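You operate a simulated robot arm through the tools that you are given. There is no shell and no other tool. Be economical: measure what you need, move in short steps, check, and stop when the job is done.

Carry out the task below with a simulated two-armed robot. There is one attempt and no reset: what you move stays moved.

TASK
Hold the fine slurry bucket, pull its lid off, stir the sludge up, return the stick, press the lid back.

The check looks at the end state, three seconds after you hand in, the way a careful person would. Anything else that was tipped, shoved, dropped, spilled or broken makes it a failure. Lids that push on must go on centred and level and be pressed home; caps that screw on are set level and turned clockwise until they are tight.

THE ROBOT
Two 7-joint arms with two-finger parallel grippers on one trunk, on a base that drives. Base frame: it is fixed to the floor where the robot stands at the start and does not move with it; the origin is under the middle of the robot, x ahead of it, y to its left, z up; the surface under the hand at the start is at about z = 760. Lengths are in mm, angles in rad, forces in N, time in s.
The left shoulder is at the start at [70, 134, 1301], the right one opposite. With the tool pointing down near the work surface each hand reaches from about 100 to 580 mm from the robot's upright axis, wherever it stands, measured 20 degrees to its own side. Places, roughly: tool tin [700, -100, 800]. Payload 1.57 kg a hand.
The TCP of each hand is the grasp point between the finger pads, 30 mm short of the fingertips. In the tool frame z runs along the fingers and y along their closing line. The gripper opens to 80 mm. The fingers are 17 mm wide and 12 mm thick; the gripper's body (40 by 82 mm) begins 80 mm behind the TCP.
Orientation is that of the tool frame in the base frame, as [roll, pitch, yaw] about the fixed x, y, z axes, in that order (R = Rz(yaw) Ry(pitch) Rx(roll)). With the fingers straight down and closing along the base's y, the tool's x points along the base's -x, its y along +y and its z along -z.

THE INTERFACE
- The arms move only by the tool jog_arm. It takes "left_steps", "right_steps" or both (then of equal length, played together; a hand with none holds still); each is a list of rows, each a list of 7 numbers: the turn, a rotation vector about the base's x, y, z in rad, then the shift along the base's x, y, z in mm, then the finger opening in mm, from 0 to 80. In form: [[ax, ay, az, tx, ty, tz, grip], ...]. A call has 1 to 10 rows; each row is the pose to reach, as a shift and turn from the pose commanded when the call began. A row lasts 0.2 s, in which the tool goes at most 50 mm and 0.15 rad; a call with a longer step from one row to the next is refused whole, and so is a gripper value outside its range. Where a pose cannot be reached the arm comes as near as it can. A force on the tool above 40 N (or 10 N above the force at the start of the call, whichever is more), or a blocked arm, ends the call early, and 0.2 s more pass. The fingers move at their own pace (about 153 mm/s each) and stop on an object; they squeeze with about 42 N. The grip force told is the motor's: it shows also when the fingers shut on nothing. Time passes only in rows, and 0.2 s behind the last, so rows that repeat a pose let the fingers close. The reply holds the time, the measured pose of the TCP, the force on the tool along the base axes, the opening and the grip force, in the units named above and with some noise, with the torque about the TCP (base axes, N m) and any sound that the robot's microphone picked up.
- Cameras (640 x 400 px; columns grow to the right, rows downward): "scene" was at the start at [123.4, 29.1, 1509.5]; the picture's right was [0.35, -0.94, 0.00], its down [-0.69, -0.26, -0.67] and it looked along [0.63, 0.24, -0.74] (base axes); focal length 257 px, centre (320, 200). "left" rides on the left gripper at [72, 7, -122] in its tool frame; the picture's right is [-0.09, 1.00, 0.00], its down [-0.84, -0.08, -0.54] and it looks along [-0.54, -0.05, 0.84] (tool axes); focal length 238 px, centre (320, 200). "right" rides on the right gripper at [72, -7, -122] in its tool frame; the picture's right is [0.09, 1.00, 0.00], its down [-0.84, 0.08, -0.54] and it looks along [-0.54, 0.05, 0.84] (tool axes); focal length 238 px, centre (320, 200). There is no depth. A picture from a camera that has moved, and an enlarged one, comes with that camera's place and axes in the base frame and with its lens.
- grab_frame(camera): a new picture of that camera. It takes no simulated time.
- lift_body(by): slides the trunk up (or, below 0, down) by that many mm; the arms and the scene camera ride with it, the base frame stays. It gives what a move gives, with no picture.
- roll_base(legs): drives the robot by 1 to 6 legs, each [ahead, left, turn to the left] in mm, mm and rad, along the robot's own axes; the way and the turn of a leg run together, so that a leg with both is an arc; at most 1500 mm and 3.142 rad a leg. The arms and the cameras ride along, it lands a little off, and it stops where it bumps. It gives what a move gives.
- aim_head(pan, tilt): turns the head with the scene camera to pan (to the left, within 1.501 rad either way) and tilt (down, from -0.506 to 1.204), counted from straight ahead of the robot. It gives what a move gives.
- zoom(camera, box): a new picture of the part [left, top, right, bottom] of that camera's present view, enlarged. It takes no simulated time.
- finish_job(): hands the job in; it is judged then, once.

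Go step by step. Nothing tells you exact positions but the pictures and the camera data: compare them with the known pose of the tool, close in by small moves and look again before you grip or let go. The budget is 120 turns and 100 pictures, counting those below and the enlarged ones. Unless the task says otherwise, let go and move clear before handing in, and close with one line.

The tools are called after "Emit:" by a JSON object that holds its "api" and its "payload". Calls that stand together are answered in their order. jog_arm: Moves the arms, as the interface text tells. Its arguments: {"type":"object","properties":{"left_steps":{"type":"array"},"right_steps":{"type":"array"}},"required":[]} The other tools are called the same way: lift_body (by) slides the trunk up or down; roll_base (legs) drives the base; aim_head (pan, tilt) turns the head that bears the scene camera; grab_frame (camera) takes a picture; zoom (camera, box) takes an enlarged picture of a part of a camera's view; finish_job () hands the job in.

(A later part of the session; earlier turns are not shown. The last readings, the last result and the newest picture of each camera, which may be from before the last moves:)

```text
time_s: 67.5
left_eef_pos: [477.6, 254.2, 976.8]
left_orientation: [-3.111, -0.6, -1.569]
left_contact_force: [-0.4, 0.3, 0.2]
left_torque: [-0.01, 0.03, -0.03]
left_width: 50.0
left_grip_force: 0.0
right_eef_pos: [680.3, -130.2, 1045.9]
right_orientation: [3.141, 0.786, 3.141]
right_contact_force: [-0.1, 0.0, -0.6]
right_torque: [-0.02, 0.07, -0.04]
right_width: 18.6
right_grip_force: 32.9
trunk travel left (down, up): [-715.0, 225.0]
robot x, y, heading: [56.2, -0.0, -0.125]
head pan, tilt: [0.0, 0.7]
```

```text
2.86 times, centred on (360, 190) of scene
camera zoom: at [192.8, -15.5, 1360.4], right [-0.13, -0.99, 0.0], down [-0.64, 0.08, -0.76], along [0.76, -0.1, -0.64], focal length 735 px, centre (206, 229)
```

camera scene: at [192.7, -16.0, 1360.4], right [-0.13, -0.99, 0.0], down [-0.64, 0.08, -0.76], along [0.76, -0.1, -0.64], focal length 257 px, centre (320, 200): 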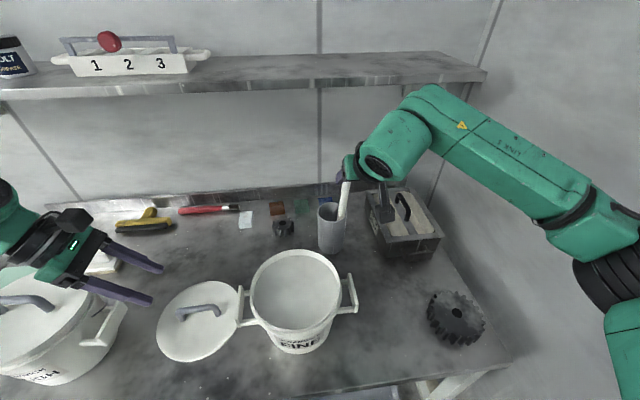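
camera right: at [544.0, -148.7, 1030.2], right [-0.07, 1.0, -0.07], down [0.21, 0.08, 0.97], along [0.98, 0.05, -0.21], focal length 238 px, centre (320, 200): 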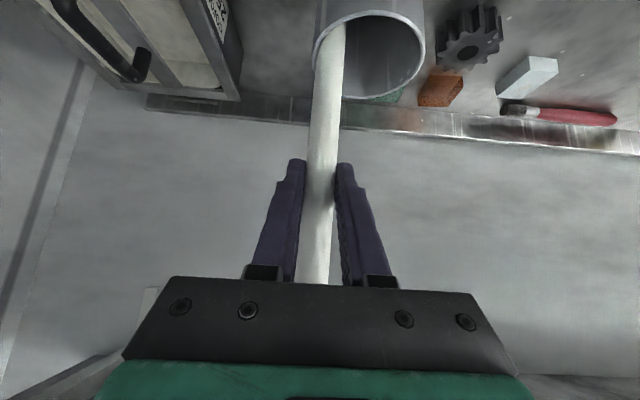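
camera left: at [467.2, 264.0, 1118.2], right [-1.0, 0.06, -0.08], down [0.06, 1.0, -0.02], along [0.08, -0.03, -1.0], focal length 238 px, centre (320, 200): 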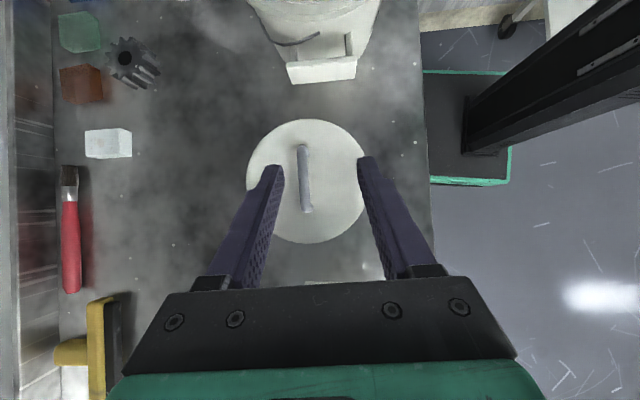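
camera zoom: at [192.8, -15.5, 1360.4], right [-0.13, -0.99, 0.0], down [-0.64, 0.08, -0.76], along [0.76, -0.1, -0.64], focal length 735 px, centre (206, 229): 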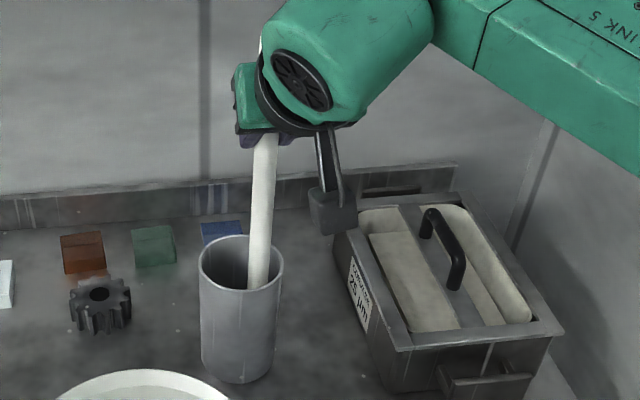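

The stick is loose in the tin and the tin stands upright. I'll lift out fully, drawing slightly back from the shelf edge.

Emit:
{"api": "jog_arm", "payload": {"right_steps": [[0, 0, 0, -4, 2, 25, 0], [0, 0, 0, -8, 4, 50, 0], [0, 0, 0, -10, 5, 75, 0], [0, 0, 0, -14, 5, 100, 0], [0, 0, 0, -30, 10, 110, 0], [0, 0, 0, -60, 25, 110, 0], [0, 0, 0, -95, 50, 110, 0], [0, 0, 0, -130, 75, 110, 0], [0, 0, 0, -160, 100, 110, 0], [0, 0, 0, -165, 105, 110, 0]]}}

Emit:
{"api": "grab_frame", "payload": {"camera": "scene"}}

Emit:
{"api": "grab_frame", "payload": {"camera": "left"}}

```text
time_s: 69.7
left_eef_pos: [479.0, 253.5, 977.3]
left_orientation: [-3.111, -0.599, -1.57]
left_contact_force: [0.8, 0.2, 0.3]
left_torque: [-0.01, -0.02, -0.01]
left_width: 49.9
left_grip_force: 0.0
right_eef_pos: [516.9, -24.5, 1156.1]
right_orientation: [3.141, 0.787, 3.141]
right_contact_force: [0.1, 0.2, -0.9]
right_torque: [0.0, 0.03, 0.0]
right_width: 18.8
right_grip_force: 32.9
trunk travel left (down, up): [-715.0, 225.0]
robot x, y, heading: [59.1, -1.1, -0.127]
head pan, tilt: [0.0, 0.7]
```

```text
39 pictures are left
camera scene: at [193.2, -16.0, 1360.3], right [-0.13, -0.99, 0.0], down [-0.64, 0.08, -0.76], along [0.76, -0.1, -0.64], focal length 257 px, centre (320, 200)
```

scene: 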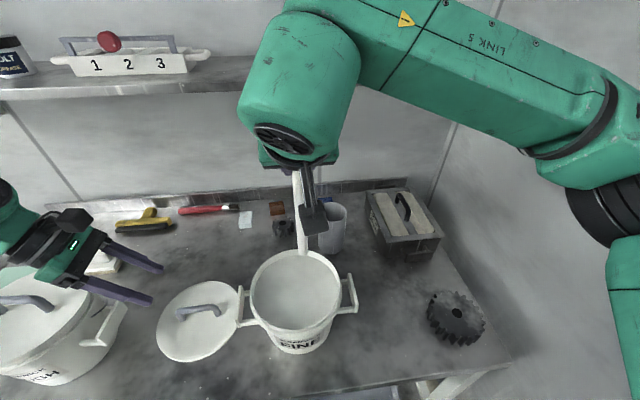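

```text
38 pictures are left
camera left: at [467.6, 264.2, 1118.3], right [-1.0, 0.06, -0.08], down [0.06, 1.0, -0.02], along [0.08, -0.03, -1.0], focal length 238 px, centre (320, 200)
```

left: 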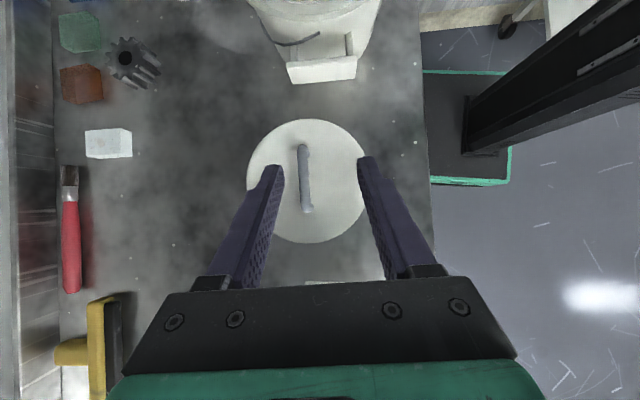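

The stick hangs nearly vertical. I'll move it over the bucket's centre and verify before inserting.

Emit:
{"api": "jog_arm", "payload": {"right_steps": [[0, 0, 0, -22, 10, 0, 0], [0, 0, 0, -45, 20, 0, 0], [0, 0, 0, -45, 20, 0, 0]]}}

Emit:
{"api": "zoom", "payload": {"camera": "scene", "box": [220, 180, 380, 360]}}

Emit:
{"api": "grab_frame", "payload": {"camera": "right"}}

```text
time_s: 70.5
left_eef_pos: [478.9, 254.4, 976.0]
left_orientation: [-3.11, -0.599, -1.57]
left_contact_force: [0.6, -0.9, -0.6]
left_torque: [0.0, 0.0, -0.03]
left_width: 49.7
left_grip_force: 0.2
right_eef_pos: [472.4, -6.6, 1157.4]
right_orientation: [-3.141, 0.784, 3.141]
right_contact_force: [0.1, -0.3, -0.2]
right_torque: [-0.02, -0.02, -0.05]
right_width: 18.7
right_grip_force: 32.9
trunk travel left (down, up): [-715.0, 225.0]
robot x, y, heading: [58.9, -4.2, -0.13]
head pan, tilt: [0.0, 0.7]
```

```text
2.22 times, centred on (300, 270) of scene
camera zoom: at [193.4, -16.3, 1360.3], right [-0.13, -0.99, 0.0], down [-0.64, 0.08, -0.76], along [0.76, -0.1, -0.64], focal length 572 px, centre (364, 44)
```

zoom: 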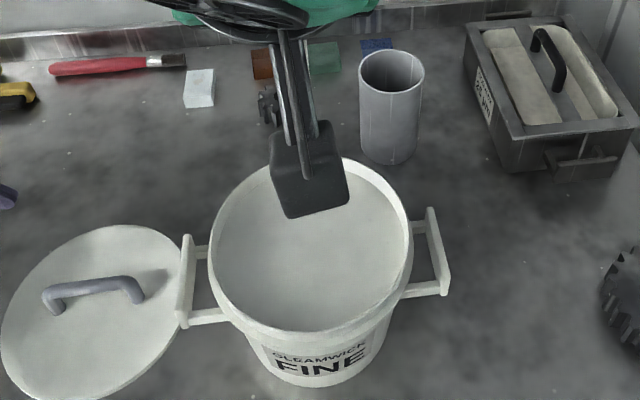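

```text
36 pictures are left
camera right: at [336.6, -13.4, 1192.1], right [-0.07, 1.0, -0.06], down [0.21, 0.08, 0.97], along [0.98, 0.05, -0.21], focal length 238 px, centre (320, 200)
```

right: 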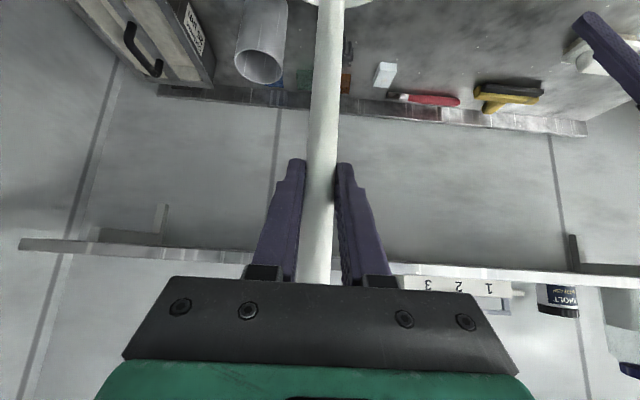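

The stick is over the centre (472, -7). I'll lower it straight into the sludge, stopping about 20 mm above the bucket's floor.

Emit:
{"api": "jog_arm", "payload": {"right_steps": [[0, 0, 0, 3, 2, -20, 0], [0, 0, 0, 5, 3, -40, 0], [0, 0, 0, 5, 3, -60, 0], [0, 0, 0, 5, 3, -80, 0], [0, 0, 0, 5, 3, -100, 0], [0, 0, 0, 5, 3, -115, 0], [0, 0, 0, 5, 3, -130, 0], [0, 0, 0, 5, 3, -145, 0], [0, 0, 0, 5, 3, -145, 0]]}}

Emit:
{"api": "zoom", "payload": {"camera": "scene", "box": [220, 180, 380, 360]}}

```text
time_s: 72.5
left_eef_pos: [476.9, 254.4, 976.2]
left_orientation: [-3.11, -0.599, -1.568]
left_contact_force: [-0.3, 0.3, -0.8]
left_torque: [0.01, 0.0, -0.02]
left_width: 50.0
left_grip_force: 0.1
right_eef_pos: [475.1, -3.0, 1008.9]
right_orientation: [3.141, 0.785, -3.141]
right_contact_force: [-0.6, 0.0, -0.4]
right_torque: [0.01, -0.01, 0.01]
right_width: 18.8
right_grip_force: 32.9
trunk travel left (down, up): [-715.0, 225.0]
robot x, y, heading: [57.6, 2.3, -0.124]
head pan, tilt: [0.0, 0.7]
```

```text
2.22 times, centred on (300, 270) of scene
camera zoom: at [192.8, -15.8, 1360.4], right [-0.13, -0.99, 0.0], down [-0.64, 0.08, -0.76], along [0.76, -0.1, -0.64], focal length 572 px, centre (364, 44)
```

zoom: 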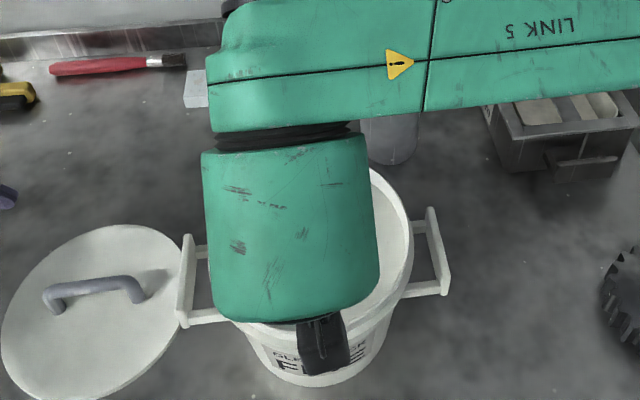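

There's no contact yet. I'll go 12 mm deeper and start with a slow first circle of 30 mm radius, watching the forces.

Emit:
{"api": "jog_arm", "payload": {"right_steps": [[0, 0, 0, 0, 0, -6, 0], [0, 0, 0, 0, 0, -12, 0], [0, 0, 0, 15, 0, -12, 0], [0, 0, 0, 30, 0, -12, 0], [0, 0, 0, 21, 21, -12, 0], [0, 0, 0, 0, 30, -12, 0], [0, 0, 0, -21, 21, -12, 0], [0, 0, 0, -30, 0, -12, 0], [0, 0, 0, -21, -21, -12, 0], [0, 0, 0, 0, -30, -12, 0]]}}

Emit:
{"api": "grab_frame", "payload": {"camera": "left"}}

```text
time_s: 74.7
left_eef_pos: [479.2, 254.9, 976.5]
left_orientation: [-3.111, -0.599, -1.569]
left_contact_force: [0.8, 0.7, -0.5]
left_torque: [0.0, -0.02, -0.01]
left_width: 50.1
left_grip_force: 0.1
right_eef_pos: [475.9, -34.2, 998.6]
right_orientation: [3.141, 0.785, 3.141]
right_contact_force: [-0.7, 0.2, -0.3]
right_torque: [-0.04, 0.03, -0.01]
right_width: 18.8
right_grip_force: 32.9
trunk travel left (down, up): [-715.0, 225.0]
robot x, y, heading: [57.0, 1.5, -0.13]
head pan, tilt: [0.0, 0.7]
```

```text
34 pictures are left
camera left: at [467.9, 264.1, 1118.1], right [-1.0, 0.06, -0.08], down [0.06, 1.0, -0.02], along [0.08, -0.03, -1.0], focal length 238 px, centre (320, 200)
```

left: 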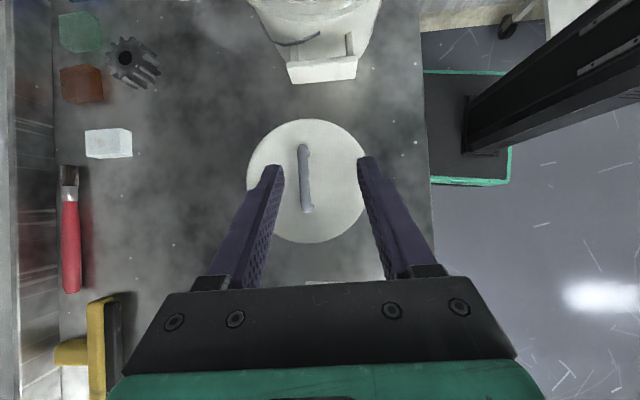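

No resistance, so the bucket isn't being dragged. I'll go slightly deeper and stir several full circles of 40 mm radius.

Emit:
{"api": "jog_arm", "payload": {"right_steps": [[0, 0, 0, 0, -10, -5, 0], [0, 0, 0, 23.5, -2.4, -5, 0], [0, 0, 0, 38, 17.6, -5, 0], [0, 0, 0, 38, 42.4, -5, 0], [0, 0, 0, 23.5, 62.4, -5, 0], [0, 0, 0, 0, 70, -5, 0], [0, 0, 0, -23.5, 62.4, -5, 0], [0, 0, 0, -38, 42.4, -5, 0], [0, 0, 0, -38, 17.6, -5, 0], [0, 0, 0, -23.5, -2.4, -5, 0]]}}

Emit:
{"api": "jog_arm", "payload": {"right_steps": [[0, 0, 0, 23.5, -7.6, 0, 0], [0, 0, 0, 47, 0, 0, 0], [0, 0, 0, 61.5, 20, 0, 0], [0, 0, 0, 61.5, 44.8, 0, 0], [0, 0, 0, 47, 64.8, 0, 0], [0, 0, 0, 23.5, 72.4, 0, 0], [0, 0, 0, 0, 64.8, 0, 0], [0, 0, 0, -14.5, 44.8, 0, 0], [0, 0, 0, -14.5, 20, 0, 0], [0, 0, 0, 0, 0, 0, 0]]}}

Emit:
{"api": "jog_arm", "payload": {"right_steps": [[0, 0, 0, 23.5, -7.6, 0, 0], [0, 0, 0, 47, 0, 0, 0], [0, 0, 0, 61.5, 20, 0, 0], [0, 0, 0, 61.5, 44.8, 0, 0], [0, 0, 0, 47, 64.8, 0, 0], [0, 0, 0, 23.5, 72.4, 0, 0], [0, 0, 0, 0, 64.8, 0, 0], [0, 0, 0, -14.5, 44.8, 0, 0], [0, 0, 0, -14.5, 20, 0, 0], [0, 0, 0, 0, 0, 0, 0]]}}

Emit:
{"api": "jog_arm", "payload": {"right_steps": [[0, 0, 0, 23.5, -7.6, 10, 0], [0, 0, 0, 47, 0, 20, 0], [0, 0, 0, 61.5, 20, 30, 0], [0, 0, 0, 61.5, 44.8, 20, 0], [0, 0, 0, 47, 64.8, 10, 0], [0, 0, 0, 23.5, 72.4, 0, 0], [0, 0, 0, 0, 64.8, 10, 0], [0, 0, 0, -14.5, 44.8, 20, 0], [0, 0, 0, -14.5, 20, 10, 0], [0, 0, 0, 0, 0, 0, 0]]}}

Emit:
{"api": "grab_frame", "payload": {"camera": "scene"}}

```text
time_s: 76.9
left_eef_pos: [476.4, 254.7, 976.9]
left_orientation: [-3.11, -0.598, -1.569]
left_contact_force: [0.0, 0.6, 0.2]
left_torque: [0.03, 0.01, 0.0]
left_width: 49.7
left_grip_force: 0.1
right_eef_pos: [451.5, -35.3, 993.1]
right_orientation: [3.14, 0.784, 3.14]
right_contact_force: [0.1, 0.0, -0.4]
right_torque: [0.04, 0.02, 0.03]
right_width: 18.5
right_grip_force: 33.4
trunk travel left (down, up): [-715.0, 225.0]
robot x, y, heading: [57.8, 2.5, -0.128]
head pan, tilt: [0.0, 0.7]
```

```text
time_s: 79.1
left_eef_pos: [478.6, 253.7, 977.4]
left_orientation: [-3.11, -0.599, -1.569]
left_contact_force: [0.2, -0.4, 0.1]
left_torque: [0.05, 0.02, 0.03]
left_width: 49.7
left_grip_force: 0.0
right_eef_pos: [453.3, -37.1, 993.7]
right_orientation: [3.139, 0.784, 3.141]
right_contact_force: [-0.7, 1.1, -0.3]
right_torque: [0.0, 0.05, -0.01]
right_width: 18.7
right_grip_force: 32.9
trunk travel left (down, up): [-715.0, 225.0]
robot x, y, heading: [59.9, -1.7, -0.127]
head pan, tilt: [0.0, 0.7]
```

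```text
time_s: 81.3
left_eef_pos: [478.1, 253.5, 976.0]
left_orientation: [-3.11, -0.598, -1.569]
left_contact_force: [0.1, 0.5, 0.1]
left_torque: [-0.01, 0.0, 0.04]
left_width: 50.1
left_grip_force: 0.0
right_eef_pos: [452.6, -37.3, 994.1]
right_orientation: [3.14, 0.785, 3.14]
right_contact_force: [-0.4, 0.0, -0.5]
right_torque: [0.04, 0.06, 0.04]
right_width: 18.7
right_grip_force: 33.7
trunk travel left (down, up): [-715.0, 225.0]
robot x, y, heading: [58.6, 3.1, -0.128]
head pan, tilt: [0.0, 0.7]
```

```text
time_s: 83.5
left_eef_pos: [478.6, 254.0, 976.6]
left_orientation: [-3.112, -0.598, -1.568]
left_contact_force: [-0.5, -0.9, 0.3]
left_torque: [0.02, -0.04, -0.01]
left_width: 49.8
left_grip_force: 0.0
right_eef_pos: [453.6, -35.9, 993.4]
right_orientation: [3.141, 0.784, 3.142]
right_contact_force: [-0.5, 0.8, -1.5]
right_torque: [0.02, 0.03, 0.0]
right_width: 18.5
right_grip_force: 33.1
trunk travel left (down, up): [-715.0, 225.0]
robot x, y, heading: [60.9, 1.9, -0.126]
head pan, tilt: [0.0, 0.7]
```

```text
33 pictures are left
camera scene: at [193.5, -17.1, 1360.3], right [-0.13, -0.99, 0.0], down [-0.64, 0.08, -0.76], along [0.76, -0.1, -0.64], focal length 257 px, centre (320, 200)
```

scene: 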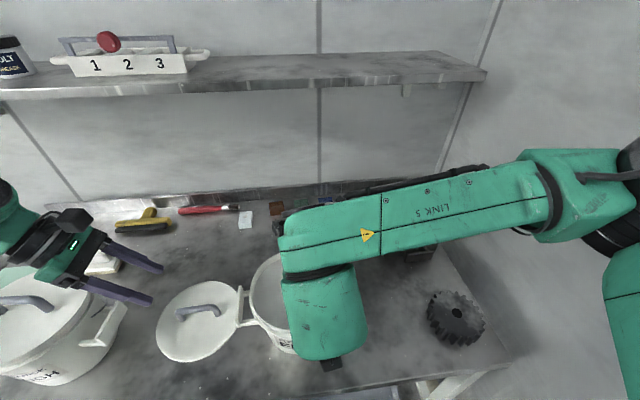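

About four and a half circles are done. I'll recentre, raise the stick clear and look at the sludge.

Emit:
{"api": "jog_arm", "payload": {"right_steps": [[0, 0, 0, 12, 15, 5, 0], [0, 0, 0, 24, 30, 15, 0], [0, 0, 0, 24, 30, 45, 0], [0, 0, 0, 24, 30, 80, 0], [0, 0, 0, 24, 30, 115, 0], [0, 0, 0, 24, 30, 150, 0], [0, 0, 0, 24, 30, 170, 0], [0, 0, 0, 24, 30, 170, 0]]}}

Emit:
{"api": "zoom", "payload": {"camera": "scene", "box": [220, 180, 380, 360]}}

```text
time_s: 85.3
left_eef_pos: [478.0, 253.8, 975.8]
left_orientation: [-3.109, -0.599, -1.569]
left_contact_force: [-0.1, -0.5, -0.3]
left_torque: [0.01, 0.0, 0.02]
left_width: 50.2
left_grip_force: 0.1
right_eef_pos: [476.5, -4.6, 1164.7]
right_orientation: [-3.141, 0.783, -3.142]
right_contact_force: [-0.4, -0.7, -0.3]
right_torque: [0.01, 0.03, -0.01]
right_width: 18.7
right_grip_force: 33.1
trunk travel left (down, up): [-715.0, 225.0]
robot x, y, heading: [59.2, -1.9, -0.127]
head pan, tilt: [0.0, 0.7]
```

```text
2.22 times, centred on (300, 270) of scene
camera zoom: at [193.1, -15.8, 1360.3], right [-0.13, -0.99, 0.0], down [-0.64, 0.08, -0.76], along [0.76, -0.1, -0.64], focal length 572 px, centre (364, 44)
```

zoom: 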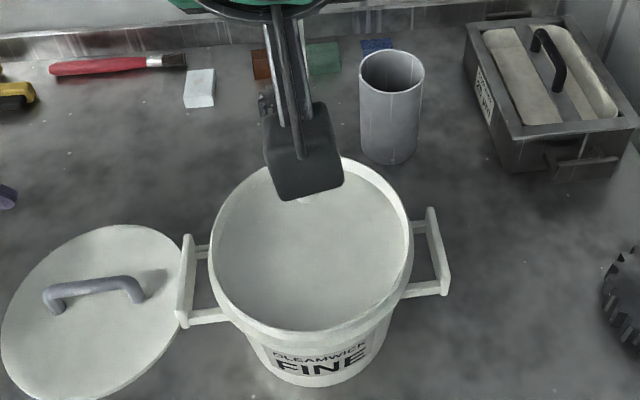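

I'll look closely at the contents for signs that it's mixed.

Emit:
{"api": "zoom", "payload": {"camera": "scene", "box": [265, 220, 345, 290]}}

```text
5.71 times, centred on (305, 255) of scene
camera zoom: at [193.1, -15.8, 1360.3], right [-0.13, -0.99, 0.0], down [-0.64, 0.08, -0.76], along [0.76, -0.1, -0.64], focal length 1470 px, centre (406, -114)
```

zoom: 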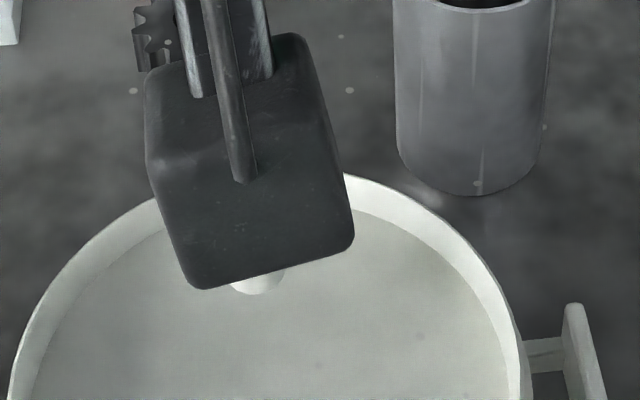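

The stick tip is visible above a uniform surface about 20 mm below the rim. I'll stir again, going deeper until I feel the floor so the settled sludge is caught.

Emit:
{"api": "jog_arm", "payload": {"right_steps": [[0, 0, 0, -8, 0, -35, 0], [0, 0, 0, -10, 0, -75, 0], [0, 0, 0, -10, 0, -115, 0], [0, 0, 0, -10, 0, -150, 0], [0, 0, 0, -10, 0, -172, 0], [0, 0, 0, -10, 0, -175, 0], [0, 0, 0, -10, 0, -178, 0], [0, 0, 0, -10, 0, -181, 0], [0, 0, 0, -10, 0, -184, 0], [0, 0, 0, -10, 0, -187, 0]]}}

```text
time_s: 87.5
left_eef_pos: [474.0, 255.1, 978.0]
left_orientation: [-3.107, -0.598, -1.572]
left_contact_force: [-0.3, -1.4, 1.2]
left_torque: [0.02, -0.01, -0.02]
left_width: 49.8
left_grip_force: 0.1
right_eef_pos: [464.5, -4.6, 980.1]
right_orientation: [3.139, 0.791, 3.139]
right_contact_force: [0.0, -0.1, 26.9]
right_torque: [-0.06, -0.46, 0.02]
right_width: 19.0
right_grip_force: 33.6
trunk travel left (down, up): [-715.0, 225.0]
robot x, y, heading: [61.8, -0.6, -0.126]
head pan, tilt: [0.0, 0.7]
```

The floor is felt at TCP z≈981. I'll back off 5 mm and stir more circles close to the floor.

Emit:
{"api": "jog_arm", "payload": {"right_steps": [[0, 0, 0, 0, 0, 5, 0], [0, 0, 0, 20, 0, 6, 0], [0, 0, 0, 40, 0, 6, 0], [0, 0, 0, 32.4, 23.5, 6, 0], [0, 0, 0, 12.4, 38, 6, 0], [0, 0, 0, -12.4, 38, 6, 0], [0, 0, 0, -32.4, 23.5, 6, 0], [0, 0, 0, -40, 0, 6, 0], [0, 0, 0, -32.4, -23.5, 6, 0], [0, 0, 0, -23.5, -32.4, 6, 0]]}}

Emit:
{"api": "jog_arm", "payload": {"right_steps": [[0, 0, 0, 23.5, -7.6, 0, 0], [0, 0, 0, 47, 0, 0, 0], [0, 0, 0, 61.5, 20, 0, 0], [0, 0, 0, 61.5, 44.8, 0, 0], [0, 0, 0, 47, 64.8, 0, 0], [0, 0, 0, 23.5, 72.4, 0, 0], [0, 0, 0, 0, 64.8, 0, 0], [0, 0, 0, -14.5, 44.8, 0, 0], [0, 0, 0, -14.5, 20, 0, 0], [0, 0, 0, 0, 0, 0, 0]]}}

Emit:
{"api": "jog_arm", "payload": {"right_steps": [[0, 0, 0, 23.5, -7.6, 0, 0], [0, 0, 0, 47, 0, 0, 0], [0, 0, 0, 61.5, 20, 0, 0], [0, 0, 0, 61.5, 44.8, 0, 0], [0, 0, 0, 47, 64.8, 0, 0], [0, 0, 0, 23.5, 72.4, 0, 0], [0, 0, 0, 0, 64.8, 0, 0], [0, 0, 0, -14.5, 44.8, 0, 0], [0, 0, 0, -14.5, 20, 0, 0], [0, 0, 0, 0, 0, 0, 0]]}}

Emit:
{"api": "jog_arm", "payload": {"right_steps": [[0, 0, 0, 23.5, -7.6, 0, 0], [0, 0, 0, 47, 0, 0, 0], [0, 0, 0, 61.5, 20, 0, 0], [0, 0, 0, 61.5, 44.8, 0, 0], [0, 0, 0, 47, 64.8, 0, 0], [0, 0, 0, 23.5, 72.4, 0, 0], [0, 0, 0, 0, 64.8, 0, 0], [0, 0, 0, -14.5, 44.8, 0, 0], [0, 0, 0, -14.5, 20, 0, 0], [0, 0, 0, 0, 0, 0, 0]]}}

Emit:
{"api": "jog_arm", "payload": {"right_steps": [[0, 0, 0, 12, 15, 5, 0], [0, 0, 0, 24, 30, 20, 0], [0, 0, 0, 24, 30, 50, 0], [0, 0, 0, 24, 30, 85, 0], [0, 0, 0, 24, 30, 120, 0], [0, 0, 0, 24, 30, 155, 0], [0, 0, 0, 24, 30, 178, 0], [0, 0, 0, 24, 30, 178, 0]]}}

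Emit:
{"api": "zoom", "payload": {"camera": "scene", "box": [220, 180, 380, 360]}}

```text
time_s: 89.7
left_eef_pos: [478.0, 254.5, 976.6]
left_orientation: [-3.11, -0.599, -1.569]
left_contact_force: [-0.4, 0.1, -0.4]
left_torque: [0.0, 0.01, 0.0]
left_width: 49.9
left_grip_force: 0.0
right_eef_pos: [443.8, -38.6, 981.6]
right_orientation: [-3.141, 0.785, -3.141]
right_contact_force: [-0.5, 0.3, -1.2]
right_torque: [0.03, 0.01, -0.01]
right_width: 18.8
right_grip_force: 33.0
trunk travel left (down, up): [-715.0, 225.0]
robot x, y, heading: [57.6, -1.4, -0.127]
head pan, tilt: [0.0, 0.7]
```

```text
time_s: 91.9
left_eef_pos: [478.2, 253.5, 977.2]
left_orientation: [-3.11, -0.6, -1.57]
left_contact_force: [-0.3, -0.1, -1.0]
left_torque: [-0.01, -0.01, 0.01]
left_width: 50.1
left_grip_force: 0.1
right_eef_pos: [443.3, -40.6, 982.9]
right_orientation: [3.14, 0.785, 3.141]
right_contact_force: [-0.9, -0.3, -1.0]
right_torque: [0.02, 0.02, 0.01]
right_width: 18.4
right_grip_force: 33.2
trunk travel left (down, up): [-715.0, 225.0]
robot x, y, heading: [59.6, 1.4, -0.128]
head pan, tilt: [0.0, 0.7]
```

```text
time_s: 94.1
left_eef_pos: [478.8, 253.5, 977.3]
left_orientation: [-3.111, -0.6, -1.569]
left_contact_force: [0.8, -0.9, 0.5]
left_torque: [0.01, -0.03, -0.02]
left_width: 50.2
left_grip_force: 0.0
right_eef_pos: [443.8, -39.4, 982.2]
right_orientation: [3.139, 0.785, 3.139]
right_contact_force: [-0.3, -0.3, -0.7]
right_torque: [0.0, 0.04, 0.01]
right_width: 18.8
right_grip_force: 33.2
trunk travel left (down, up): [-715.0, 225.0]
robot x, y, heading: [59.4, -1.7, -0.134]
head pan, tilt: [0.0, 0.7]
```

```text
time_s: 96.3
left_eef_pos: [478.3, 254.1, 976.6]
left_orientation: [-3.11, -0.599, -1.57]
left_contact_force: [-0.8, -0.4, 0.5]
left_torque: [0.03, -0.01, -0.01]
left_width: 49.9
left_grip_force: 0.1
right_eef_pos: [442.2, -38.4, 984.6]
right_orientation: [3.141, 0.785, 3.14]
right_contact_force: [0.9, 0.7, -0.6]
right_torque: [-0.01, 0.0, -0.02]
right_width: 18.8
right_grip_force: 33.2
trunk travel left (down, up): [-715.0, 225.0]
robot x, y, heading: [59.8, 1.8, -0.125]
head pan, tilt: [0.0, 0.7]
```

```text
time_s: 98.1
left_eef_pos: [477.3, 254.8, 975.8]
left_orientation: [-3.108, -0.6, -1.568]
left_contact_force: [-0.7, 0.2, -0.2]
left_torque: [-0.05, -0.04, 0.0]
left_width: 49.9
left_grip_force: 0.0
right_eef_pos: [466.6, -7.9, 1159.9]
right_orientation: [3.139, 0.786, -3.141]
right_contact_force: [0.6, 0.3, -1.3]
right_torque: [0.02, 0.0, 0.02]
right_width: 18.8
right_grip_force: 33.1
trunk travel left (down, up): [-715.0, 225.0]
robot x, y, heading: [62.6, 1.4, -0.127]
head pan, tilt: [0.0, 0.7]
```

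```text
2.22 times, centred on (300, 270) of scene
camera zoom: at [193.1, -15.8, 1360.3], right [-0.13, -0.99, 0.0], down [-0.64, 0.08, -0.76], along [0.76, -0.1, -0.64], focal length 572 px, centre (364, 44)
```

zoom: 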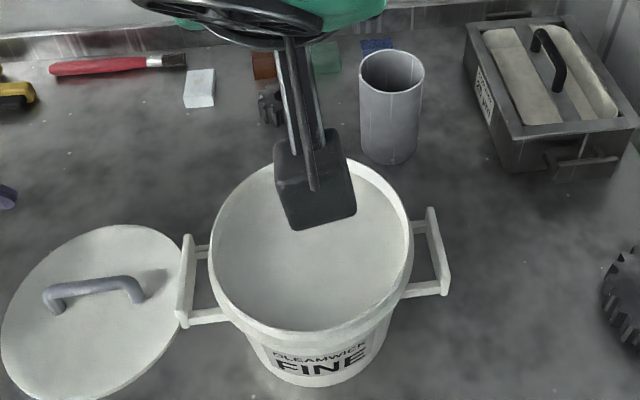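

The surface looks even and the bucket hasn't moved. Now I'll carry the stick back above the tin, whose centre is about (694, -117).

Emit:
{"api": "jog_arm", "payload": {"right_steps": [[0, 0, 0, 20, -12, 0, 0], [0, 0, 0, 50, -28, 0, 0], [0, 0, 0, 85, -46, 0, 0], [0, 0, 0, 120, -64, 0, 0], [0, 0, 0, 155, -82, -3, 0], [0, 0, 0, 185, -98, -6, 0], [0, 0, 0, 205, -107, -8, 0], [0, 0, 0, 210, -109, -8, 0], [0, 0, 0, 210, -109, -8, 0]]}}

Emit:
{"api": "zoom", "payload": {"camera": "scene", "box": [280, 120, 440, 260]}}

Emit:
{"api": "grab_frame", "payload": {"camera": "right"}}

```text
time_s: 100.1
left_eef_pos: [477.7, 255.0, 977.1]
left_orientation: [-3.111, -0.598, -1.569]
left_contact_force: [-0.5, -0.1, -0.6]
left_torque: [-0.02, -0.03, 0.0]
left_width: 50.2
left_grip_force: 0.1
right_eef_pos: [677.2, -115.5, 1153.3]
right_orientation: [3.141, 0.786, 3.142]
right_contact_force: [-0.1, 1.2, -1.6]
right_torque: [-0.03, 0.0, 0.01]
right_width: 18.8
right_grip_force: 32.6
trunk travel left (down, up): [-715.0, 225.0]
robot x, y, heading: [59.8, -1.8, -0.126]
head pan, tilt: [0.0, 0.7]
```

```text
2.86 times, centred on (360, 190) of scene
camera zoom: at [192.9, -15.9, 1360.4], right [-0.13, -0.99, 0.0], down [-0.64, 0.08, -0.76], along [0.76, -0.1, -0.64], focal length 735 px, centre (206, 229)
```

zoom: 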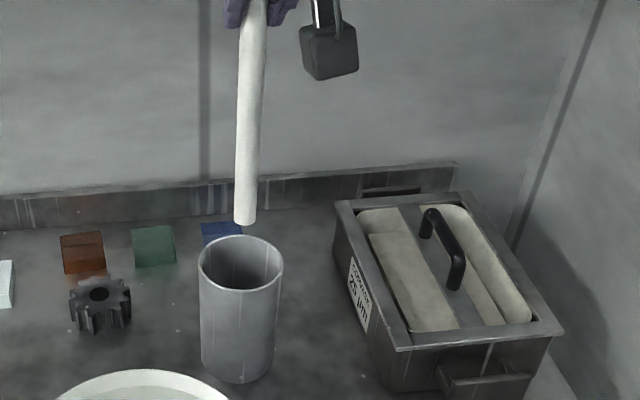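

```text
28 pictures are left
camera right: at [539.7, -122.3, 1187.7], right [-0.07, 1.0, -0.07], down [0.21, 0.08, 0.97], along [0.98, 0.05, -0.21], focal length 238 px, centre (320, 200)
```

right: 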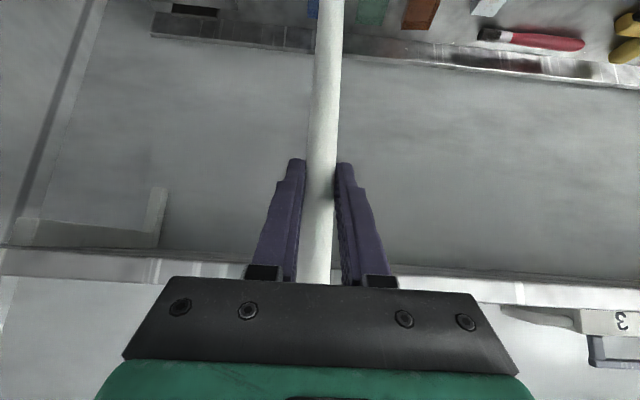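

The tip is over the tin's mouth, so I'll lower the stick in.

Emit:
{"api": "jog_arm", "payload": {"right_steps": [[0, 0, 0, -4, 0, -20, 0], [0, 0, 0, -5, 0, -40, 0], [0, 0, 0, -5, 0, -60, 0], [0, 0, 0, -5, 0, -80, 0]]}}

Emit:
{"api": "zoom", "payload": {"camera": "scene", "box": [280, 120, 440, 260]}}

```text
time_s: 101.1
left_eef_pos: [477.5, 253.5, 977.4]
left_orientation: [-3.111, -0.599, -1.57]
left_contact_force: [-0.1, -0.2, -0.1]
left_torque: [0.0, 0.0, -0.02]
left_width: 50.0
left_grip_force: 0.2
right_eef_pos: [672.3, -116.4, 1073.9]
right_orientation: [3.141, 0.784, 3.14]
right_contact_force: [0.1, -0.3, -0.2]
right_torque: [0.02, -0.01, 0.0]
right_width: 18.5
right_grip_force: 32.9
trunk travel left (down, up): [-715.0, 225.0]
robot x, y, heading: [58.9, 3.4, -0.125]
head pan, tilt: [0.0, 0.7]
```

```text
2.86 times, centred on (360, 190) of scene
camera zoom: at [193.4, -16.1, 1360.3], right [-0.13, -0.99, 0.0], down [-0.64, 0.08, -0.76], along [0.76, -0.1, -0.64], focal length 735 px, centre (206, 229)
```

zoom: 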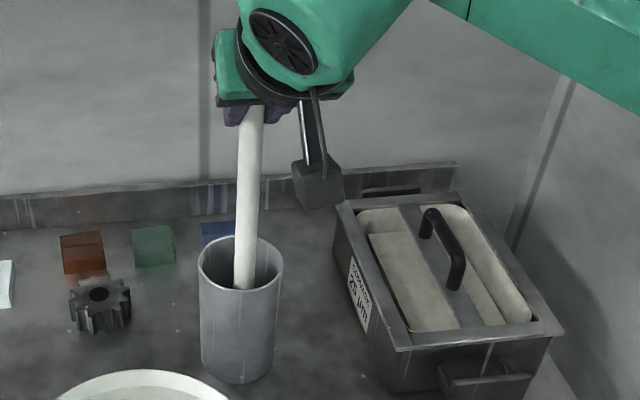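

The stick is inside the tin, well centred. I'll keep lowering to just above the floor, then feel for contact.

Emit:
{"api": "jog_arm", "payload": {"right_steps": [[0, 0, 0, 0, 0, -25, 0], [0, 0, 0, 0, 0, -50, 0], [0, 0, 0, 0, 0, -70, 0], [0, 0, 0, 0, 0, -82, 0], [0, 0, 0, 0, 0, -86, 0], [0, 0, 0, 0, 0, -89, 0], [0, 0, 0, 0, 0, -91, 0]]}}

```text
time_s: 102.7
left_eef_pos: [477.5, 254.2, 975.3]
left_orientation: [-3.111, -0.599, -1.569]
left_contact_force: [0.3, -0.1, 0.6]
left_torque: [0.02, -0.03, 0.03]
left_width: 49.7
left_grip_force: 0.1
right_eef_pos: [672.0, -117.2, 982.3]
right_orientation: [3.142, 0.786, -3.141]
right_contact_force: [0.7, -0.9, -1.1]
right_torque: [-0.03, 0.01, 0.0]
right_width: 18.7
right_grip_force: 32.8
trunk travel left (down, up): [-715.0, 225.0]
robot x, y, heading: [57.3, 0.2, -0.13]
head pan, tilt: [0.0, 0.7]
```

Emit:
{"api": "jog_arm", "payload": {"right_steps": [[0, 0, 0, 0, 0, -2, 0], [0, 0, 0, 0, 0, -4, 0], [0, 0, 0, 0, 0, -6, 0], [0, 0, 0, 0, 0, -8, 0]]}}

```text
time_s: 103.7
left_eef_pos: [475.3, 255.2, 977.6]
left_orientation: [-3.105, -0.602, -1.573]
left_contact_force: [0.2, 0.8, -0.7]
left_torque: [0.04, 0.0, 0.0]
left_width: 50.1
left_grip_force: 0.1
right_eef_pos: [670.2, -116.1, 978.6]
right_orientation: [3.141, 0.794, 3.141]
right_contact_force: [0.4, -1.2, 18.1]
right_torque: [-0.12, -0.19, 0.01]
right_width: 18.6
right_grip_force: 32.8
trunk travel left (down, up): [-715.0, 225.0]
robot x, y, heading: [59.3, 1.4, -0.128]
head pan, tilt: [0.0, 0.7]
```

The tip is on the tin floor. I'll ease the stick gently toward the near rim so it rests there, then open slowly and back off along the tool axis.

Emit:
{"api": "jog_arm", "payload": {"right_steps": [[0, 0, 0, -6, 0, 2, 0], [0, 0, 0, -12, 0, 2, 0], [0, 0, 0, -16, 0, 2, 0], [0, 0, 0, -16, 0, 2, 24], [0, 0, 0, -16, 0, 2, 30], [0, 0, 0, -16, 0, 2, 45], [0, 0, 0, -16, 0, 2, 60], [0, 0, 0, -16, 0, 2, 60]]}}

Emit:
{"api": "grab_frame", "payload": {"camera": "right"}}

Emit:
{"api": "zoom", "payload": {"camera": "scene", "box": [280, 120, 440, 260]}}

```text
time_s: 105.5
left_eef_pos: [477.8, 254.8, 976.9]
left_orientation: [-3.111, -0.599, -1.569]
left_contact_force: [-0.3, -0.1, 0.3]
left_torque: [-0.03, 0.03, -0.04]
left_width: 50.0
left_grip_force: 0.1
right_eef_pos: [654.8, -116.7, 975.9]
right_orientation: [3.142, 0.786, -3.141]
right_contact_force: [1.4, 0.0, 0.0]
right_torque: [0.0, -0.03, 0.0]
right_width: 60.2
right_grip_force: 0.1
trunk travel left (down, up): [-715.0, 225.0]
robot x, y, heading: [60.5, -1.1, -0.127]
head pan, tilt: [0.0, 0.7]
```

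```text
26 pictures are left
camera right: at [517.8, -123.9, 1010.7], right [-0.07, 1.0, -0.06], down [0.21, 0.08, 0.97], along [0.98, 0.05, -0.21], focal length 238 px, centre (320, 200)
```

right: 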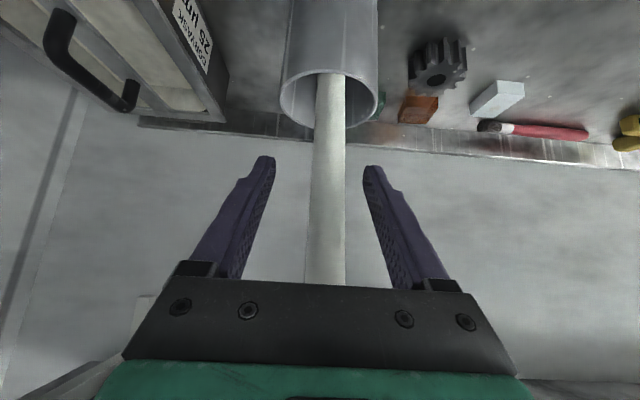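

```text
2.86 times, centred on (360, 190) of scene
camera zoom: at [192.7, -15.8, 1360.4], right [-0.13, -0.99, 0.0], down [-0.64, 0.08, -0.76], along [0.76, -0.1, -0.64], focal length 735 px, centre (206, 229)
```

zoom: 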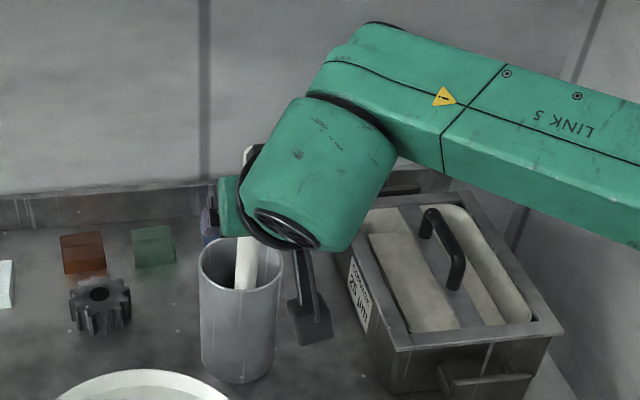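

The stick is free between the fingers. I'll back the hand off along its axis.

Emit:
{"api": "jog_arm", "payload": {"right_steps": [[0, 0, 0, -15, 0, 12, 60], [0, 0, 0, -40, 0, 30, 60], [0, 0, 0, -70, 0, 55, 60], [0, 0, 0, -100, 0, 80, 60], [0, 0, 0, -125, -20, 85, 60], [0, 0, 0, -150, -50, 85, 60]]}}

Emit:
{"api": "grab_frame", "payload": {"camera": "scene"}}

```text
time_s: 106.9
left_eef_pos: [475.8, 252.8, 978.7]
left_orientation: [-3.107, -0.596, -1.571]
left_contact_force: [-0.4, 0.3, 0.4]
left_torque: [-0.01, 0.01, -0.04]
left_width: 50.1
left_grip_force: 0.1
right_eef_pos: [504.5, -168.9, 1062.4]
right_orientation: [3.137, 0.785, 3.14]
right_contact_force: [0.3, -0.7, -0.5]
right_torque: [-0.01, -0.01, 0.04]
right_width: 60.0
right_grip_force: 0.0
trunk travel left (down, up): [-715.0, 225.0]
robot x, y, heading: [61.7, -1.2, -0.128]
head pan, tilt: [0.0, 0.7]
```

```text
24 pictures are left
camera scene: at [190.9, -18.0, 1360.6], right [-0.13, -0.99, 0.0], down [-0.64, 0.08, -0.77], along [0.76, -0.1, -0.64], focal length 257 px, centre (320, 200)
```

scene: 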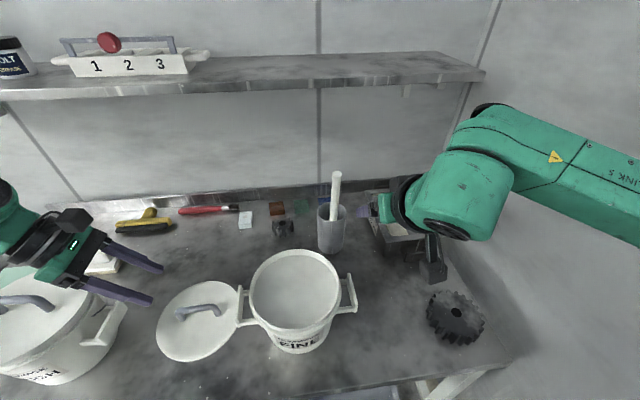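

The stick is back in the tin. Next I'll regrip the lid by retracing the left hand's release path, and move the right hand out of the way.

Emit:
{"api": "jog_arm", "payload": {"left_steps": [[0, 0, 0, 20, -10, -30, 50], [0, 0, 0, 40, -20, -65, 50], [0, 0, 0, 50, -25, -105, 50], [0, 0, 0, 51, -25.5, -140, 50], [0, 0, 0, 51, -25.5, -165, 50], [0, 0, 0, 51, -25.5, -174, 50], [0, 0, 0, 51, -25.5, -174, 50]], "right_steps": [[0, 0.1, 0, -15, -15, 0, 60], [0, 0.2, 0, -30, -30, 0, 60], [0, 0.3, 0, -45, -45, 0, 60], [0, 0.4, 0, -55, -55, 0, 60], [0, 0.5, 0, -65, -65, 0, 60], [0, 0.6, 0, -70, -70, 0, 60], [0, 0.7, 0, -75, -70, 0, 60]]}}

Emit:
{"api": "grab_frame", "payload": {"camera": "left"}}

```text
time_s: 108.5
left_eef_pos: [531.4, 228.0, 801.4]
left_orientation: [-3.112, -0.598, -1.57]
left_contact_force: [-0.6, -0.2, 0.1]
left_torque: [-0.03, 0.0, -0.01]
left_width: 49.9
left_grip_force: 0.2
right_eef_pos: [430.2, -237.3, 1059.9]
right_orientation: [-3.141, 0.082, -3.14]
right_contact_force: [-0.5, -0.4, 0.3]
right_torque: [-0.02, -0.03, -0.01]
right_width: 60.1
right_grip_force: 0.2
trunk travel left (down, up): [-715.0, 225.0]
robot x, y, heading: [60.0, 1.1, -0.128]
head pan, tilt: [0.0, 0.7]
```

```text
23 pictures are left
camera left: at [520.6, 238.1, 943.2], right [-1.0, 0.06, -0.08], down [0.06, 1.0, -0.02], along [0.08, -0.03, -1.0], focal length 238 px, centre (320, 200)
```

left: 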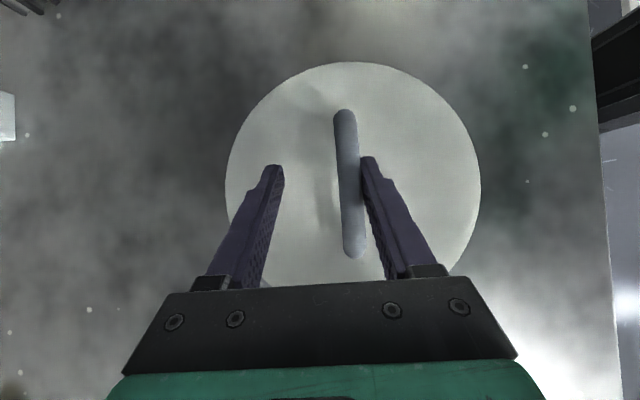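

The bow sits about 17 mm toward -x of the fingers' centre, because the lid slid when I released it. I'll shift the hand and close.

Emit:
{"api": "jog_arm", "payload": {"left_steps": [[0, 0, 0, -8, 0, 0, 50], [0, 0, 0, -17, 0, 0, 50], [0, 0, 0, -17, 0, 0, 50]]}}

Emit:
{"api": "grab_frame", "payload": {"camera": "left"}}

```text
time_s: 109.3
left_eef_pos: [512.8, 227.6, 800.2]
left_orientation: [-3.111, -0.598, -1.569]
left_contact_force: [-0.3, 0.4, -0.3]
left_torque: [-0.02, 0.0, -0.01]
left_width: 50.1
left_grip_force: 0.0
right_eef_pos: [430.8, -237.0, 1061.2]
right_orientation: [-3.14, 0.084, -3.141]
right_contact_force: [-0.1, -0.9, 0.3]
right_torque: [-0.01, -0.02, -0.01]
right_width: 59.7
right_grip_force: 0.0
trunk travel left (down, up): [-715.0, 225.0]
robot x, y, heading: [57.9, 0.6, -0.132]
head pan, tilt: [0.0, 0.7]
```

```text
22 pictures are left
camera left: at [503.1, 238.1, 942.7], right [-1.0, 0.06, -0.08], down [0.06, 1.0, -0.02], along [0.08, -0.03, -1.0], focal length 238 px, centre (320, 200)
```

left: 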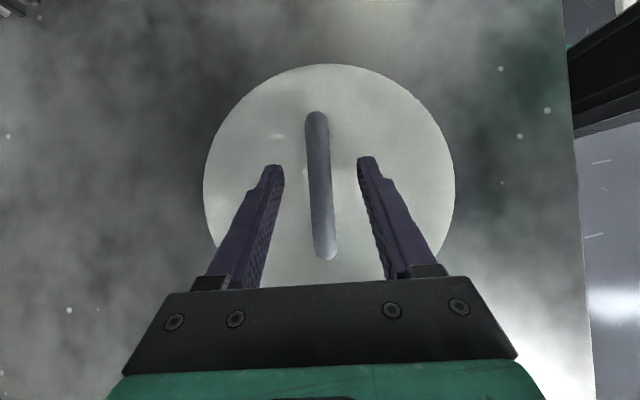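

It's centred now. I'll close, lift and carry the lid back over the bucket.

Emit:
{"api": "jog_arm", "payload": {"left_steps": [[0, 0, 0, 0, 0, 0, 0], [0, 0, 0, 0, 0, 0, 0], [0, 0, 0, 0, 0, 0, 0], [0, 0, 0, 0, 0, 15, 0], [0, 0, 0, 0, 0, 45, 0], [0, 0, 0, 0, 0, 85, 0], [0, 0, 0, 0, 0, 125, 0], [0, 0, 0, 0, -10, 165, 0], [0, 0, 0, 0, -30, 200, 0]]}}

Emit:
{"api": "jog_arm", "payload": {"left_steps": [[0, 0, 0, -6, -30, 10, 0], [0, 0, 0, -12, -65, 15, 0], [0, 0, 0, -18, -100, 15, 0], [0, 0, 0, -25, -135, 15, 0], [0, 0, 0, -30, -170, 15, 0], [0, 0, 0, -36, -200, 15, 0], [0, 0, 0, -36, -200, 15, 0]]}}

Emit:
{"api": "grab_frame", "payload": {"camera": "left"}}

Emit:
{"api": "grab_frame", "payload": {"camera": "scene"}}

```text
time_s: 111.3
left_eef_pos: [514.9, 196.9, 1001.4]
left_orientation: [-3.11, -0.597, -1.569]
left_contact_force: [-0.8, 0.4, -1.2]
left_torque: [0.01, -0.02, 0.01]
left_width: 13.0
left_grip_force: 30.0
right_eef_pos: [430.0, -237.5, 1060.3]
right_orientation: [3.139, 0.084, -3.14]
right_contact_force: [-0.4, -0.2, 0.5]
right_torque: [0.03, 0.02, -0.01]
right_width: 59.9
right_grip_force: 0.0
trunk travel left (down, up): [-715.0, 225.0]
robot x, y, heading: [57.8, 3.5, -0.126]
head pan, tilt: [0.0, 0.7]
```

```text
time_s: 112.9
left_eef_pos: [479.1, -1.8, 1016.3]
left_orientation: [-3.109, -0.598, -1.571]
left_contact_force: [-0.5, -0.3, -0.5]
left_torque: [-0.02, 0.0, 0.03]
left_width: 13.4
left_grip_force: 30.0
right_eef_pos: [430.6, -236.5, 1060.6]
right_orientation: [-3.141, 0.085, -3.141]
right_contact_force: [-0.6, 0.1, 0.2]
right_torque: [0.01, -0.02, -0.02]
right_width: 60.0
right_grip_force: 0.1
trunk travel left (down, up): [-715.0, 225.0]
robot x, y, heading: [59.4, 0.6, -0.13]
head pan, tilt: [0.0, 0.7]
```

```text
21 pictures are left
camera left: at [469.2, 7.9, 1157.6], right [-1.0, 0.06, -0.08], down [0.06, 1.0, -0.02], along [0.08, -0.03, -1.0], focal length 238 px, centre (320, 200)
```

left: 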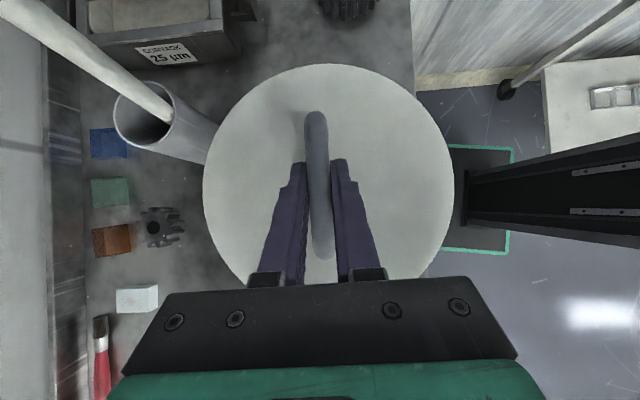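

```text
20 pictures are left
camera scene: at [192.7, -15.3, 1360.4], right [-0.13, -0.99, 0.0], down [-0.64, 0.08, -0.76], along [0.76, -0.1, -0.64], focal length 257 px, centre (320, 200)
```

scene: 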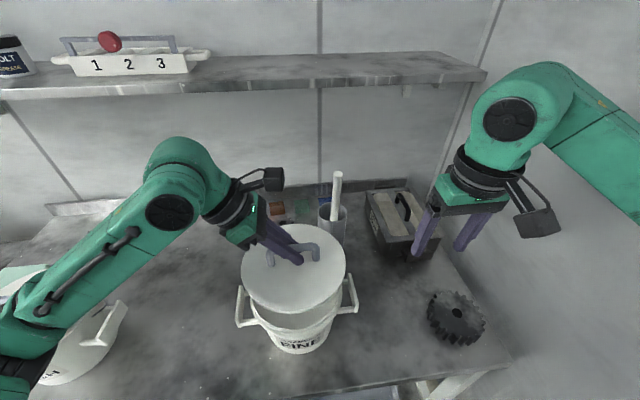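

The lid is above the bucket. The left forearm now runs near the ROUGH bucket, so I'll check that before going lower.

Emit:
{"api": "aim_head", "payload": {"pan": 0.75, "tilt": 0.75}}

Emit:
{"api": "grab_frame", "payload": {"camera": "scene"}}

```text
time_s: 114.0
left_eef_pos: [479.7, -2.1, 1016.6]
left_orientation: [-3.111, -0.597, -1.567]
left_contact_force: [0.2, -0.4, -0.5]
left_torque: [0.02, 0.0, -0.01]
left_width: 13.1
left_grip_force: 29.4
right_eef_pos: [430.0, -238.4, 1059.9]
right_orientation: [3.141, 0.084, 3.141]
right_contact_force: [0.0, 0.0, -0.3]
right_torque: [0.0, 0.02, 0.05]
right_width: 60.0
right_grip_force: 0.1
trunk travel left (down, up): [-715.0, 225.0]
robot x, y, heading: [58.4, 1.5, -0.126]
head pan, tilt: [0.75, 0.75]
```

```text
19 pictures are left
camera scene: at [176.0, 43.2, 1356.1], right [0.58, -0.81, 0.0], down [-0.55, -0.4, -0.73], along [0.59, 0.43, -0.68], focal length 257 px, centre (320, 200)
```

scene: 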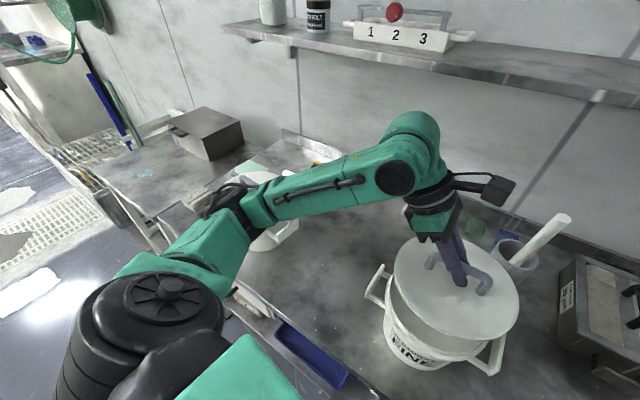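

The elbow is clear of the ROUGH bucket. To keep it that way I'll raise the trunk 40 mm, then lower the lid to about 10 mm above its seat at (476.8, -2.2).

Emit:
{"api": "lift_body", "payload": {"by": 40}}

Emit:
{"api": "aim_head", "payload": {"pan": 0.0, "tilt": 0.8}}

Emit:
{"api": "jog_arm", "payload": {"left_steps": [[0, 0, 0, -1, 0, -20, 0], [0, 0, 0, -2.2, 0, -40, 0], [0, 0, 0, -2.2, 0, -60, 0], [0, 0, 0, -2.2, 0, -75, 0], [0, 0, 0, -2.2, 0, -85, 0], [0, 0, 0, -2.2, 0, -91, 0], [0, 0, 0, -2.2, 0, -91, 0]]}}

Emit:
{"api": "zoom", "payload": {"camera": "scene", "box": [230, 200, 370, 320]}}

Emit:
{"api": "grab_frame", "payload": {"camera": "right"}}

```text
time_s: 114.8
left_eef_pos: [479.4, -3.0, 1055.5]
left_orientation: [-3.111, -0.598, -1.57]
left_contact_force: [0.6, 0.0, -1.0]
left_torque: [0.0, 0.0, 0.0]
left_width: 13.0
left_grip_force: 30.0
right_eef_pos: [430.4, -237.1, 1100.7]
right_orientation: [-3.141, 0.083, 3.141]
right_contact_force: [-0.3, -1.1, -0.3]
right_torque: [0.01, 0.02, 0.0]
right_width: 60.0
right_grip_force: 0.0
trunk travel left (down, up): [-755.0, 185.0]
robot x, y, heading: [60.4, 0.4, -0.127]
head pan, tilt: [0.75, 0.75]
```

```text
time_s: 115.9
left_eef_pos: [480.5, -2.2, 1055.6]
left_orientation: [-3.111, -0.599, -1.569]
left_contact_force: [-0.2, -0.8, -1.3]
left_torque: [0.01, -0.01, -0.02]
left_width: 13.2
left_grip_force: 30.0
right_eef_pos: [430.4, -237.7, 1099.8]
right_orientation: [3.142, 0.087, 3.141]
right_contact_force: [-0.2, -0.5, -0.2]
right_torque: [0.0, 0.0, 0.01]
right_width: 60.1
right_grip_force: 0.1
trunk travel left (down, up): [-755.0, 185.0]
robot x, y, heading: [61.0, -2.5, -0.123]
head pan, tilt: [0.0, 0.799]
```

```text
time_s: 117.5
left_eef_pos: [477.4, -1.5, 964.0]
left_orientation: [-3.109, -0.597, -1.569]
left_contact_force: [0.2, 0.5, -0.3]
left_torque: [-0.03, -0.01, 0.0]
left_width: 13.3
left_grip_force: 30.2
right_eef_pos: [429.9, -237.0, 1100.0]
right_orientation: [3.141, 0.085, 3.141]
right_contact_force: [-0.1, -0.6, 0.5]
right_torque: [0.02, 0.02, 0.01]
right_width: 59.9
right_grip_force: 0.0
trunk travel left (down, up): [-755.0, 185.0]
robot x, y, heading: [58.5, 0.6, -0.129]
head pan, tilt: [0.0, 0.799]
```

```text
3.33 times, centred on (300, 260) of scene
camera zoom: at [188.7, -15.4, 1392.1], right [-0.13, -0.99, 0.0], down [-0.71, 0.09, -0.7], along [0.69, -0.09, -0.72], focal length 857 px, centre (387, 0)
```

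zoom: 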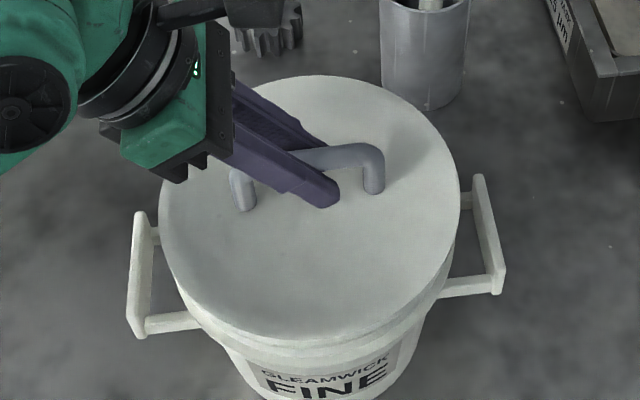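

```text
17 pictures are left
camera right: at [347.8, -244.2, 1215.1], right [-0.09, 1.0, -0.01], down [0.79, 0.08, 0.61], along [0.61, 0.05, -0.79], focal length 238 px, centre (320, 200)
```

right: 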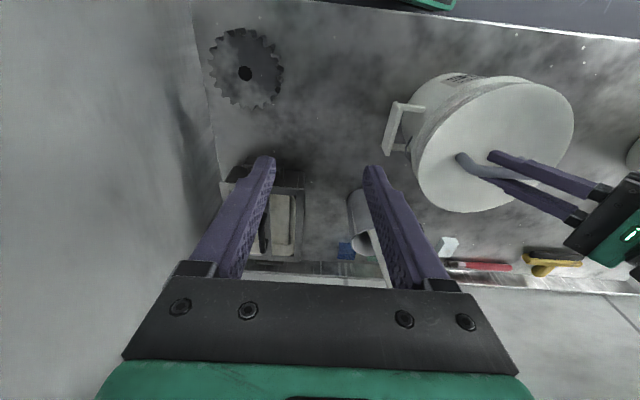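

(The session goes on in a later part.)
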